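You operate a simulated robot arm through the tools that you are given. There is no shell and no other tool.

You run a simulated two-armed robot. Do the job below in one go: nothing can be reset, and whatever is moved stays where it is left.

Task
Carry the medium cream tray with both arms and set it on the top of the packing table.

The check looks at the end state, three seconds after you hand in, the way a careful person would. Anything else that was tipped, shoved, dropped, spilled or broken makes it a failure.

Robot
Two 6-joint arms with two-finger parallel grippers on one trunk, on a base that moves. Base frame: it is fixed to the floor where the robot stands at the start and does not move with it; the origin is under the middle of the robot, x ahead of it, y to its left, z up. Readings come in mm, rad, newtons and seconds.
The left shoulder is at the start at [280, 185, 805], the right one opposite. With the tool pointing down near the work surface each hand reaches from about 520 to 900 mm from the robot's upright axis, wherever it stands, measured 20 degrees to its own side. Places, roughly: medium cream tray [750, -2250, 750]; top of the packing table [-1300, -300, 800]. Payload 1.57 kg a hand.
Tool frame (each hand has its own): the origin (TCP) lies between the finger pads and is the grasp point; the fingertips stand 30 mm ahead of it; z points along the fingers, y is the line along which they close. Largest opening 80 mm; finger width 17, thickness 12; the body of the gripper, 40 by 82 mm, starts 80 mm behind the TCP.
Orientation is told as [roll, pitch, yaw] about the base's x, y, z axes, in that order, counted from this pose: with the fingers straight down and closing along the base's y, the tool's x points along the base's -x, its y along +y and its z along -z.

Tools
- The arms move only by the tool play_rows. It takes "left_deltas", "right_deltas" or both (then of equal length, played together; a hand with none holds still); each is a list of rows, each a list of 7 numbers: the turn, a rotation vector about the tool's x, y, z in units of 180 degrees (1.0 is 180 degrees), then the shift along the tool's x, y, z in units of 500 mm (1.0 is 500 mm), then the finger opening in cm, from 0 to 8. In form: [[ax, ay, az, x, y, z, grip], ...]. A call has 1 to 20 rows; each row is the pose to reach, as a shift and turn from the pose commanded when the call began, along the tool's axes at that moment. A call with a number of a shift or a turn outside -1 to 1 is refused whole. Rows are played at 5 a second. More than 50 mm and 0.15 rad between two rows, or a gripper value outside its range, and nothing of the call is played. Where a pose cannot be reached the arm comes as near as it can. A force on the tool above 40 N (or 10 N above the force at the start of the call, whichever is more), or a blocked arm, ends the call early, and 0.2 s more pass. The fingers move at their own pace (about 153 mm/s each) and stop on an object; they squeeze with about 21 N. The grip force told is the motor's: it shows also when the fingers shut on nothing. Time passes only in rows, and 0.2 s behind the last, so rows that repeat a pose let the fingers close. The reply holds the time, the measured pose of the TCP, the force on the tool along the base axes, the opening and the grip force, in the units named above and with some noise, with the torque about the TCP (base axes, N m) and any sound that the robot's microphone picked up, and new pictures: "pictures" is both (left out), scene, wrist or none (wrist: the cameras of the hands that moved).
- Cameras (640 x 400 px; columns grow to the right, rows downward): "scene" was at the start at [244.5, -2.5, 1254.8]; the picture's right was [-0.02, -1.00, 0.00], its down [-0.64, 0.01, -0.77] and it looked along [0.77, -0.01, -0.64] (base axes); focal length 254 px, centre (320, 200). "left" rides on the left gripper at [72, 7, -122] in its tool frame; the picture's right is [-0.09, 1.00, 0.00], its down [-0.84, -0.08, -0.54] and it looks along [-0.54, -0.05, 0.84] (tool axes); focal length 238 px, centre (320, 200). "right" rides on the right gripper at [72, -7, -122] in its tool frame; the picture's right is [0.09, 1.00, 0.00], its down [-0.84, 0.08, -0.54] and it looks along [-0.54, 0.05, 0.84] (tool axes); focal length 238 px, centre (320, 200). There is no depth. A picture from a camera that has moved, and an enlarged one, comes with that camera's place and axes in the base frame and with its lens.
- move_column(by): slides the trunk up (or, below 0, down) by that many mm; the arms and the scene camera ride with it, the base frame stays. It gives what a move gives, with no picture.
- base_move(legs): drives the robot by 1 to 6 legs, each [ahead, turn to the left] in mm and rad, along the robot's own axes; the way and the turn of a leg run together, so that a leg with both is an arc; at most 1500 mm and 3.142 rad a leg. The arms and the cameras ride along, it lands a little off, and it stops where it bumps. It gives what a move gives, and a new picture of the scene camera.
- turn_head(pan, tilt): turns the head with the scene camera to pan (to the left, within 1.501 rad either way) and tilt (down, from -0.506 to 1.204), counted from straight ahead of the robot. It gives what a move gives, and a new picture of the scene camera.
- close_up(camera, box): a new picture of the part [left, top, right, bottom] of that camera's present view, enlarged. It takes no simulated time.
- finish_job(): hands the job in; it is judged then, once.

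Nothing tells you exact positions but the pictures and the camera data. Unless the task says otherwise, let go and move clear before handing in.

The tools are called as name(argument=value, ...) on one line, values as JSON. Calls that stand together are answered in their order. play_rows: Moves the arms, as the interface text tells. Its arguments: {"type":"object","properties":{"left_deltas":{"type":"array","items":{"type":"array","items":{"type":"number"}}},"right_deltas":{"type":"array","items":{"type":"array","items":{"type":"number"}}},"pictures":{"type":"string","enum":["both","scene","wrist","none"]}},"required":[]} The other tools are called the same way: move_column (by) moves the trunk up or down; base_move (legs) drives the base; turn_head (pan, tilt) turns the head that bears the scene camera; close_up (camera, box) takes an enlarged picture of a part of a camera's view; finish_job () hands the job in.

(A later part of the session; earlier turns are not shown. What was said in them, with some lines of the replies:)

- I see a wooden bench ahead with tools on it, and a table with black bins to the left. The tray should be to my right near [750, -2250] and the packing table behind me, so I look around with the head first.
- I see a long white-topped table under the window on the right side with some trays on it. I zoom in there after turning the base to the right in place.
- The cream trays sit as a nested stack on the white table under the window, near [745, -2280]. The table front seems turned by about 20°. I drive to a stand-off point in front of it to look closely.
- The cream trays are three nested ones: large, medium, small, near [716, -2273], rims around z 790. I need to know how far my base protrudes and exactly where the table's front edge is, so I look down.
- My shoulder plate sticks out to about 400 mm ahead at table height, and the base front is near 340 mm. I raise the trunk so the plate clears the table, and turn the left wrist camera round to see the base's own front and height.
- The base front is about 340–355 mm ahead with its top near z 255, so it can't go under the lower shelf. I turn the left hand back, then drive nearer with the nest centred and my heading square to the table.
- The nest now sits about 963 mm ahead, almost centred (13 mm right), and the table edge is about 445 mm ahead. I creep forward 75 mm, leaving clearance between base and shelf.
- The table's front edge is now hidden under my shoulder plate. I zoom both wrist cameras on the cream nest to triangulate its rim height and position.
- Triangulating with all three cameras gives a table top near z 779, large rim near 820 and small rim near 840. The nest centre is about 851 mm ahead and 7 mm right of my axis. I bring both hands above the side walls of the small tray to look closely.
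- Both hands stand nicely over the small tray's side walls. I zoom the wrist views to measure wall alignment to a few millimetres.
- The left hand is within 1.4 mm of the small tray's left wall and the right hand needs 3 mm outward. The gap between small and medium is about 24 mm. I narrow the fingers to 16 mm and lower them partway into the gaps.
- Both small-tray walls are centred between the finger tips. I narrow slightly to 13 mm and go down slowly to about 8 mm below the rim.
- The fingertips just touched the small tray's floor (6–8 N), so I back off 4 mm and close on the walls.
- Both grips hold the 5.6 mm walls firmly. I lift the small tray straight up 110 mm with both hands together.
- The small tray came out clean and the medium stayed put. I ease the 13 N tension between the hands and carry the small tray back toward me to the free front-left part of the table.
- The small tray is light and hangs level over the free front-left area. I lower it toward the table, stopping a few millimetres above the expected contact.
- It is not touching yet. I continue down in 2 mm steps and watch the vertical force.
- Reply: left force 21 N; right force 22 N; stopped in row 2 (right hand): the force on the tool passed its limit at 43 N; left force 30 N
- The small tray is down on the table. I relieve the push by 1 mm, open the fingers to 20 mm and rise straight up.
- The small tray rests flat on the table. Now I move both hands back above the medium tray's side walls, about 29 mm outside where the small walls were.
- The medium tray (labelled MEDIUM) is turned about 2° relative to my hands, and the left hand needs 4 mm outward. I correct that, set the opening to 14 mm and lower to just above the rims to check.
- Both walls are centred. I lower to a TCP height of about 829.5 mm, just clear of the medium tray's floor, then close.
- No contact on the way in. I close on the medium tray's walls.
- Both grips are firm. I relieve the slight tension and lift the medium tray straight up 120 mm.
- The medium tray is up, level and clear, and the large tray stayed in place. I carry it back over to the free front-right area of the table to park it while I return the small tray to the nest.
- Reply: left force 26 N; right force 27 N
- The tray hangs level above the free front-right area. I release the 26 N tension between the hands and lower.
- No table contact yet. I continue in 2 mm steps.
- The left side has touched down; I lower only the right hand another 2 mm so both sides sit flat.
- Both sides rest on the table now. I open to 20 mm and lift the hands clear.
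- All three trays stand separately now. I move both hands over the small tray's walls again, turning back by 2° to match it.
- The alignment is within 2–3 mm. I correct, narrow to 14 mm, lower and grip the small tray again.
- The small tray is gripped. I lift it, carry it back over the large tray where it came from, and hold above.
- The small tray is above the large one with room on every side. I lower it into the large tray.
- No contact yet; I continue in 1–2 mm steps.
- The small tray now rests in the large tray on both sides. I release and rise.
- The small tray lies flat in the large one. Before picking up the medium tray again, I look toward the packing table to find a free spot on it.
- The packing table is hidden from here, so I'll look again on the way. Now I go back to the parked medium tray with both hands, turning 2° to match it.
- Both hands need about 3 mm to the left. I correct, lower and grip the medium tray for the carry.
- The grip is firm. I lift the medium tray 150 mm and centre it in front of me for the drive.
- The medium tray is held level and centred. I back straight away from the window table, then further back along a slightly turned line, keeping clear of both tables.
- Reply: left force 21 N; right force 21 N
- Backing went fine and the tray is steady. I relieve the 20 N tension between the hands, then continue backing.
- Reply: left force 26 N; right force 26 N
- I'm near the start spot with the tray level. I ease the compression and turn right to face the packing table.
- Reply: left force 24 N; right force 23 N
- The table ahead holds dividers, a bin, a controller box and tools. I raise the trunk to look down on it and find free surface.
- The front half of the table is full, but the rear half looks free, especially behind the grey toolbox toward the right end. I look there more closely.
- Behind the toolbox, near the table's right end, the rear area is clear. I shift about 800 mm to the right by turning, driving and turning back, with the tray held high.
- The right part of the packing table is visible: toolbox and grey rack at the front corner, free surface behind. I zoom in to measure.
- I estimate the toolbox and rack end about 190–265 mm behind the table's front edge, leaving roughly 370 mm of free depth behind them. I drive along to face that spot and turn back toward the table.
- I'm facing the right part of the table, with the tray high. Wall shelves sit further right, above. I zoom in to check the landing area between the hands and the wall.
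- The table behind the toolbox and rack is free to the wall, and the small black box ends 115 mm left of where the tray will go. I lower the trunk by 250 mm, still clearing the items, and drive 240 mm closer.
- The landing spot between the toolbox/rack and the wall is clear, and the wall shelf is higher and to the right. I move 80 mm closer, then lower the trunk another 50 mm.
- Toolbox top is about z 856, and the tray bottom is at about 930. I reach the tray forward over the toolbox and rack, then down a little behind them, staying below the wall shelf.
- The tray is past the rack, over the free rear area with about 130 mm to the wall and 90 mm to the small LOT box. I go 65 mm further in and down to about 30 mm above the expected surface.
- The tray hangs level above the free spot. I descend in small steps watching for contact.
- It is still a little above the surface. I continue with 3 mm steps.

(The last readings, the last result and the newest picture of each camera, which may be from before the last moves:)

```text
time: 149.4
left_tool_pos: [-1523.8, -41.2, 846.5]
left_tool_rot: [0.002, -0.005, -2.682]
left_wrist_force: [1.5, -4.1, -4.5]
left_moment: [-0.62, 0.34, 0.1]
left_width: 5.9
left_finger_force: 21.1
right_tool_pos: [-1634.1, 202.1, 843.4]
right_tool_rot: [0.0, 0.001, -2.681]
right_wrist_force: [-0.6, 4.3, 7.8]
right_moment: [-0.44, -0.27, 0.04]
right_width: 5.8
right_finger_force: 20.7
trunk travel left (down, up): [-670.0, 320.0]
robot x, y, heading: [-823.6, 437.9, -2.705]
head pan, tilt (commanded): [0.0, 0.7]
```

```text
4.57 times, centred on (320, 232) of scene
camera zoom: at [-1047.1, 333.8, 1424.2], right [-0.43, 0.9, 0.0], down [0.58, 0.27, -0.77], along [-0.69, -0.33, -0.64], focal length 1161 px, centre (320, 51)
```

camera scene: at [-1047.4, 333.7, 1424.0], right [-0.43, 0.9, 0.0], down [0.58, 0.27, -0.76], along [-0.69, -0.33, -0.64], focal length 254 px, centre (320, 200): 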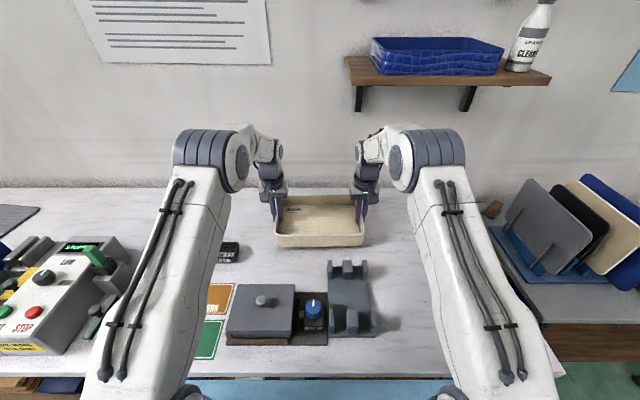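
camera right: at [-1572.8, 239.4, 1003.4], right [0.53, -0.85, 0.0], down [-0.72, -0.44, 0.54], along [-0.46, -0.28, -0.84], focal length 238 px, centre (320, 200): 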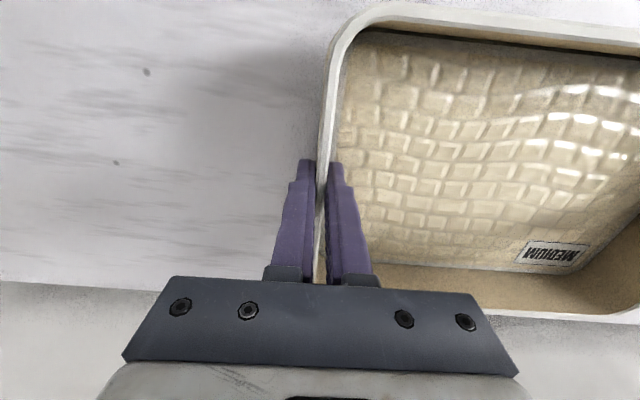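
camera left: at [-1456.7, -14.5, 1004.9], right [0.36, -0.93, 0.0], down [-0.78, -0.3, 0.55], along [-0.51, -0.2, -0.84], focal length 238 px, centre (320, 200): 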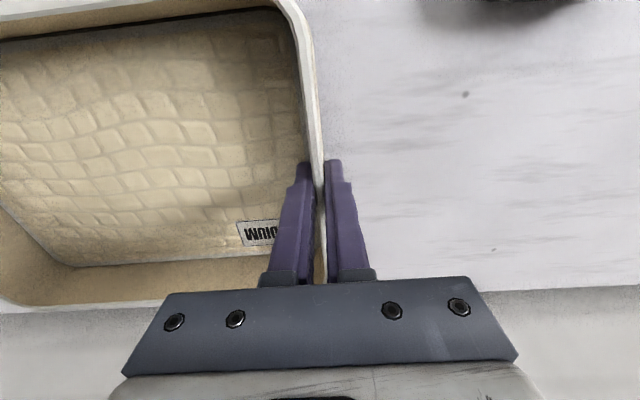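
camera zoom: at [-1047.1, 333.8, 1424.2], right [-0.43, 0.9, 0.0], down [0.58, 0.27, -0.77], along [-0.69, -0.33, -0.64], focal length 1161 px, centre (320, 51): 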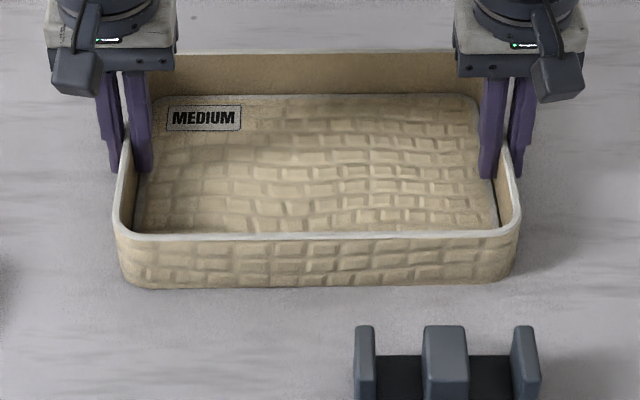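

The right side begins to touch. I lower the left hand 2 mm more than the right to settle both sides.

play_rows(left_deltas=[[0, 0, 0, 0, 0, 0.003, 0], [0, 0, 0, 0, 0, 0.006, 0], [0, 0, 0, 0, 0, 0.006, 0]], right_deltas=[[0, 0, 0, 0, 0, 0.001, 0], [0, 0, 0, 0, 0, 0.002, 0], [0, 0, 0, 0, 0, 0.002, 0]], pictures="none")

```text
time: 150.2
left_tool_pos: [-1523.6, -40.3, 845.1]
left_tool_rot: [0.001, -0.007, -2.683]
left_wrist_force: [-0.5, -1.6, 9.5]
left_moment: [0.25, -0.4, 0.12]
left_width: 6.0
left_finger_force: 20.5
right_tool_pos: [-1635.1, 201.0, 843.0]
right_tool_rot: [-0.001, -0.001, -2.68]
right_wrist_force: [-2.7, 0.1, 11.1]
right_moment: [0.19, -0.39, 0.06]
right_width: 5.7
right_finger_force: 20.9
trunk travel left (down, up): [-670.0, 320.0]
robot x, y, heading: [-824.9, 437.5, -2.704]
head pan, tilt (commanded): [0.0, 0.7]
```

Both sides now press lightly on the table. I settle one more millimetre, open the fingers and rise straight up.

play_rows(left_deltas=[[0, 0, 0, 0, 0, 0.0016, 0], [0, 0, 0, 0, 0, 0.0016, 0], [0, 0, 0, 0, 0, 0.0016, 1.8], [0, 0, 0, 0, 0, 0.0016, 1.8], [0, 0, 0, 0, 0, -0.02, 1.8], [0, 0, 0, 0, 0, -0.06, 1.8], [0, 0, 0, 0, 0, -0.12, 1.8], [0, 0, 0, 0, 0, -0.16, 1.8], [0, 0, 0, 0, 0, -0.16, 1.8]], right_deltas=[[0, 0, 0, 0, 0, 0.0016, 0], [0, 0, 0, 0, 0, 0.0016, 0], [0, 0, 0, 0, 0, 0.0016, 1.8], [0, 0, 0, 0, 0, 0.0016, 1.8], [0, 0, 0, 0, 0, -0.02, 1.8], [0, 0, 0, 0, 0, -0.06, 1.8], [0, 0, 0, 0, 0, -0.12, 1.8], [0, 0, 0, 0, 0, -0.16, 1.8], [0, 0, 0, 0, 0, -0.16, 1.8]])

```text
time: 152.2
left_tool_pos: [-1522.1, -41.2, 923.7]
left_tool_rot: [0.002, -0.004, -2.684]
left_wrist_force: [-0.5, -0.3, -0.8]
left_moment: [0.02, 0.0, -0.01]
left_width: 17.9
left_finger_force: 0.1
right_tool_pos: [-1633.6, 201.2, 922.0]
right_tool_rot: [0.001, 0.001, -2.682]
right_wrist_force: [0.2, -0.5, 1.0]
right_moment: [-0.03, 0.03, 0.03]
right_width: 17.8
right_finger_force: 0.1
trunk travel left (down, up): [-670.0, 320.0]
robot x, y, heading: [-825.3, 439.0, -2.701]
head pan, tilt (commanded): [0.0, 0.7]
camera scene: at [-1047.2, 333.8, 1424.1], right [-0.43, 0.9, 0.0], down [0.58, 0.27, -0.76], along [-0.69, -0.33, -0.64], focal length 254 px, centre (320, 200)
camera right: at [-1572.3, 239.9, 1043.9], right [0.53, -0.85, 0.0], down [-0.72, -0.44, 0.54], along [-0.46, -0.28, -0.84], focal length 238 px, centre (320, 200)
camera left: at [-1455.3, -14.9, 1045.2], right [0.36, -0.93, 0.0], down [-0.78, -0.3, 0.55], along [-0.51, -0.2, -0.84], focal length 238 px, centre (320, 200)
```

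scene: 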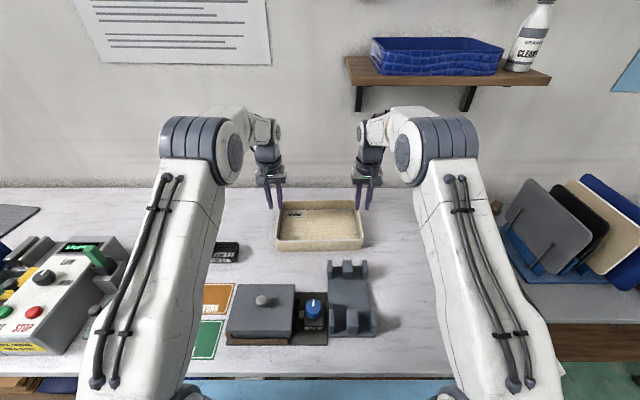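
right: 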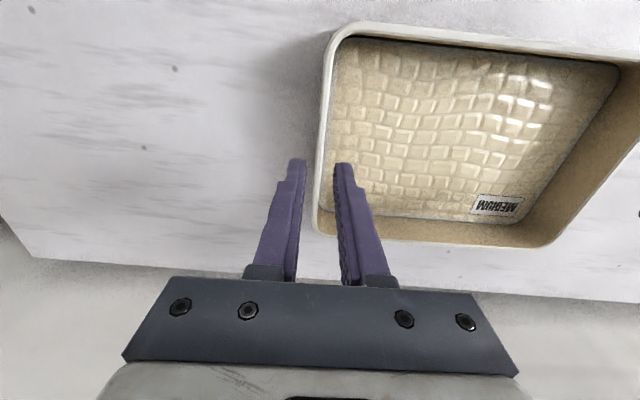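
left: 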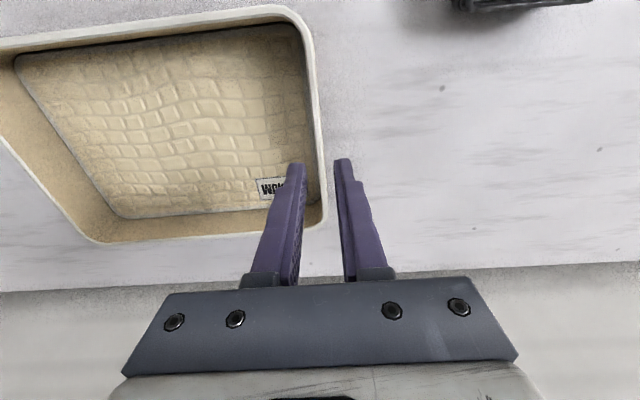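

The medium tray sits flat on the packing table and the hands are free. I retract the hands back and upward over the toolbox, then back the base away a little.

play_rows(left_deltas=[[0, 0, 0, 0.03, 0, -0.02, 1.8], [0, 0, 0, 0.09, 0.002, -0.06, 1.8], [0, 0, 0, 0.16, 0.003, -0.1, 1.8], [0, 0, 0, 0.23, 0.005, -0.1, 1.8], [0, 0, 0, 0.3, 0.006, -0.1, 1.8], [0, 0, 0, 0.37, 0.007, -0.1, 1.8], [0, 0, 0, 0.44, 0.009, -0.1, 1.8], [0, 0, 0, 0.51, 0.01, -0.1, 1.8], [0, 0, 0, 0.58, 0.012, -0.1, 1.8], [0, 0, 0, 0.64, 0.013, -0.1, 1.8], [0, 0, 0, 0.64, 0.013, -0.1, 1.8]], right_deltas=[[0, 0, 0, 0.03, 0, -0.02, 1.8], [0, 0, 0, 0.09, 0.002, -0.06, 1.8], [0, 0, 0, 0.16, 0.003, -0.1, 1.8], [0, 0, 0, 0.23, 0.005, -0.1, 1.8], [0, 0, 0, 0.3, 0.006, -0.1, 1.8], [0, 0, 0, 0.37, 0.007, -0.1, 1.8], [0, 0, 0, 0.44, 0.009, -0.1, 1.8], [0, 0, 0, 0.51, 0.01, -0.1, 1.8], [0, 0, 0, 0.58, 0.012, -0.1, 1.8], [0, 0, 0, 0.64, 0.013, -0.1, 1.8], [0, 0, 0, 0.64, 0.013, -0.1, 1.8]], pictures="none")

base_move(legs=[[-300, 0]])

close_up(camera="scene", box=[180, 130, 480, 330])

```text
time: 154.6
left_tool_pos: [-1231.5, 96.1, 970.4]
left_tool_rot: [0.003, -0.005, -2.682]
left_wrist_force: [0.5, 0.2, 1.2]
left_moment: [0.02, 0.06, 0.0]
left_width: 17.9
left_finger_force: 0.1
right_tool_pos: [-1343.3, 338.3, 973.1]
right_tool_rot: [0.0, 0.001, -2.682]
right_wrist_force: [0.2, 1.3, -0.8]
right_moment: [-0.01, -0.01, -0.01]
right_width: 18.3
right_finger_force: 0.0
trunk travel left (down, up): [-670.0, 320.0]
robot x, y, heading: [-823.8, 438.9, -2.698]
head pan, tilt (commanded): [0.0, 0.7]
```

```text
time: 156.6
left_tool_pos: [-961.9, 224.6, 970.7]
left_tool_rot: [0.001, -0.004, -2.68]
left_wrist_force: [-0.7, 0.1, 0.4]
left_moment: [0.01, -0.01, 0.0]
left_width: 18.1
left_finger_force: 0.0
right_tool_pos: [-1073.1, 466.1, 973.4]
right_tool_rot: [-0.001, 0.001, -2.682]
right_wrist_force: [-0.4, 0.0, -0.4]
right_moment: [-0.01, -0.03, 0.04]
right_width: 17.8
right_finger_force: 0.0
trunk travel left (down, up): [-670.0, 320.0]
robot x, y, heading: [-554.6, 570.1, -2.695]
head pan, tilt (commanded): [0.0, 0.7]
camera scene: at [-776.9, 461.2, 1424.0], right [-0.43, 0.9, 0.0], down [0.58, 0.27, -0.76], along [-0.69, -0.33, -0.64], focal length 254 px, centre (320, 200)
```

scene: 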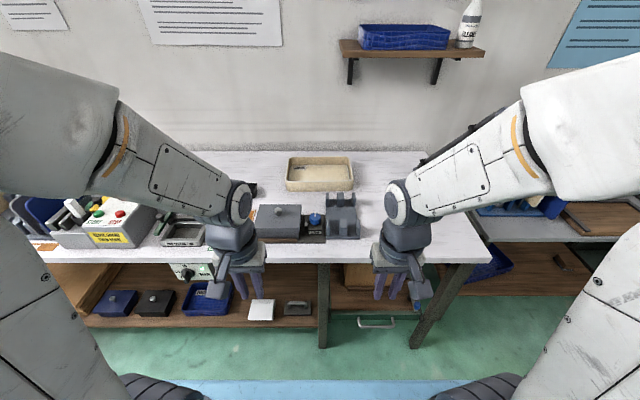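

```text
2.00 times, centred on (330, 230) of scene
camera zoom: at [-776.9, 461.2, 1424.0], right [-0.43, 0.9, 0.0], down [0.58, 0.27, -0.76], along [-0.69, -0.33, -0.64], focal length 508 px, centre (300, 140)
```

zoom: 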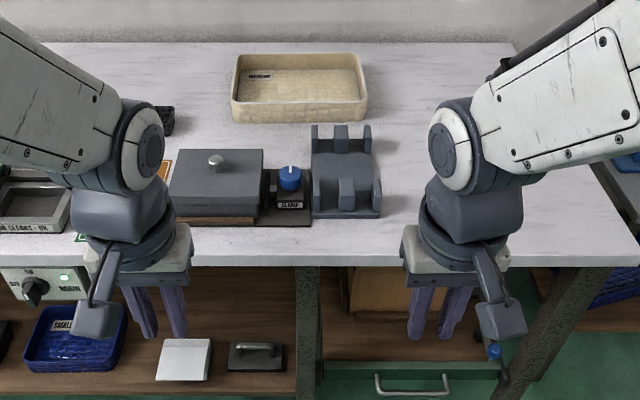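

The medium cream tray rests flat on the packing table, clear of the toolbox, rack and LOT box. The small tray is back inside the large one on the window table. My hands are free and clear, so I hand in.

finish_job()

```text
The job is handed in.
```

The medium cream tray is on top of the packing table. It sits flat on the free area behind the toolbox and rack, with clear space around it. I have handed in the job, but no verdict has come back yet.

- **Other trays:** The medium tray was nested between the large and small cream trays. I lifted the small tray out and set it on the table. I then took out the medium one and put the small tray back inside the large one, where it rests flat. The large tray stayed in place.
- **Handling:** Both arms carried the medium tray the whole way, and its grip held throughout. The only hard press was setting the small tray down on the window table, where the force briefly reached 43 N and stopped the move.
- **Surroundings:** I saw nothing tipped, shoved or dropped on either table. My last look at the window table was while backing away from it.
- **End state:** Both hands let go of the tray and I backed the base about 300 mm away before handing in.
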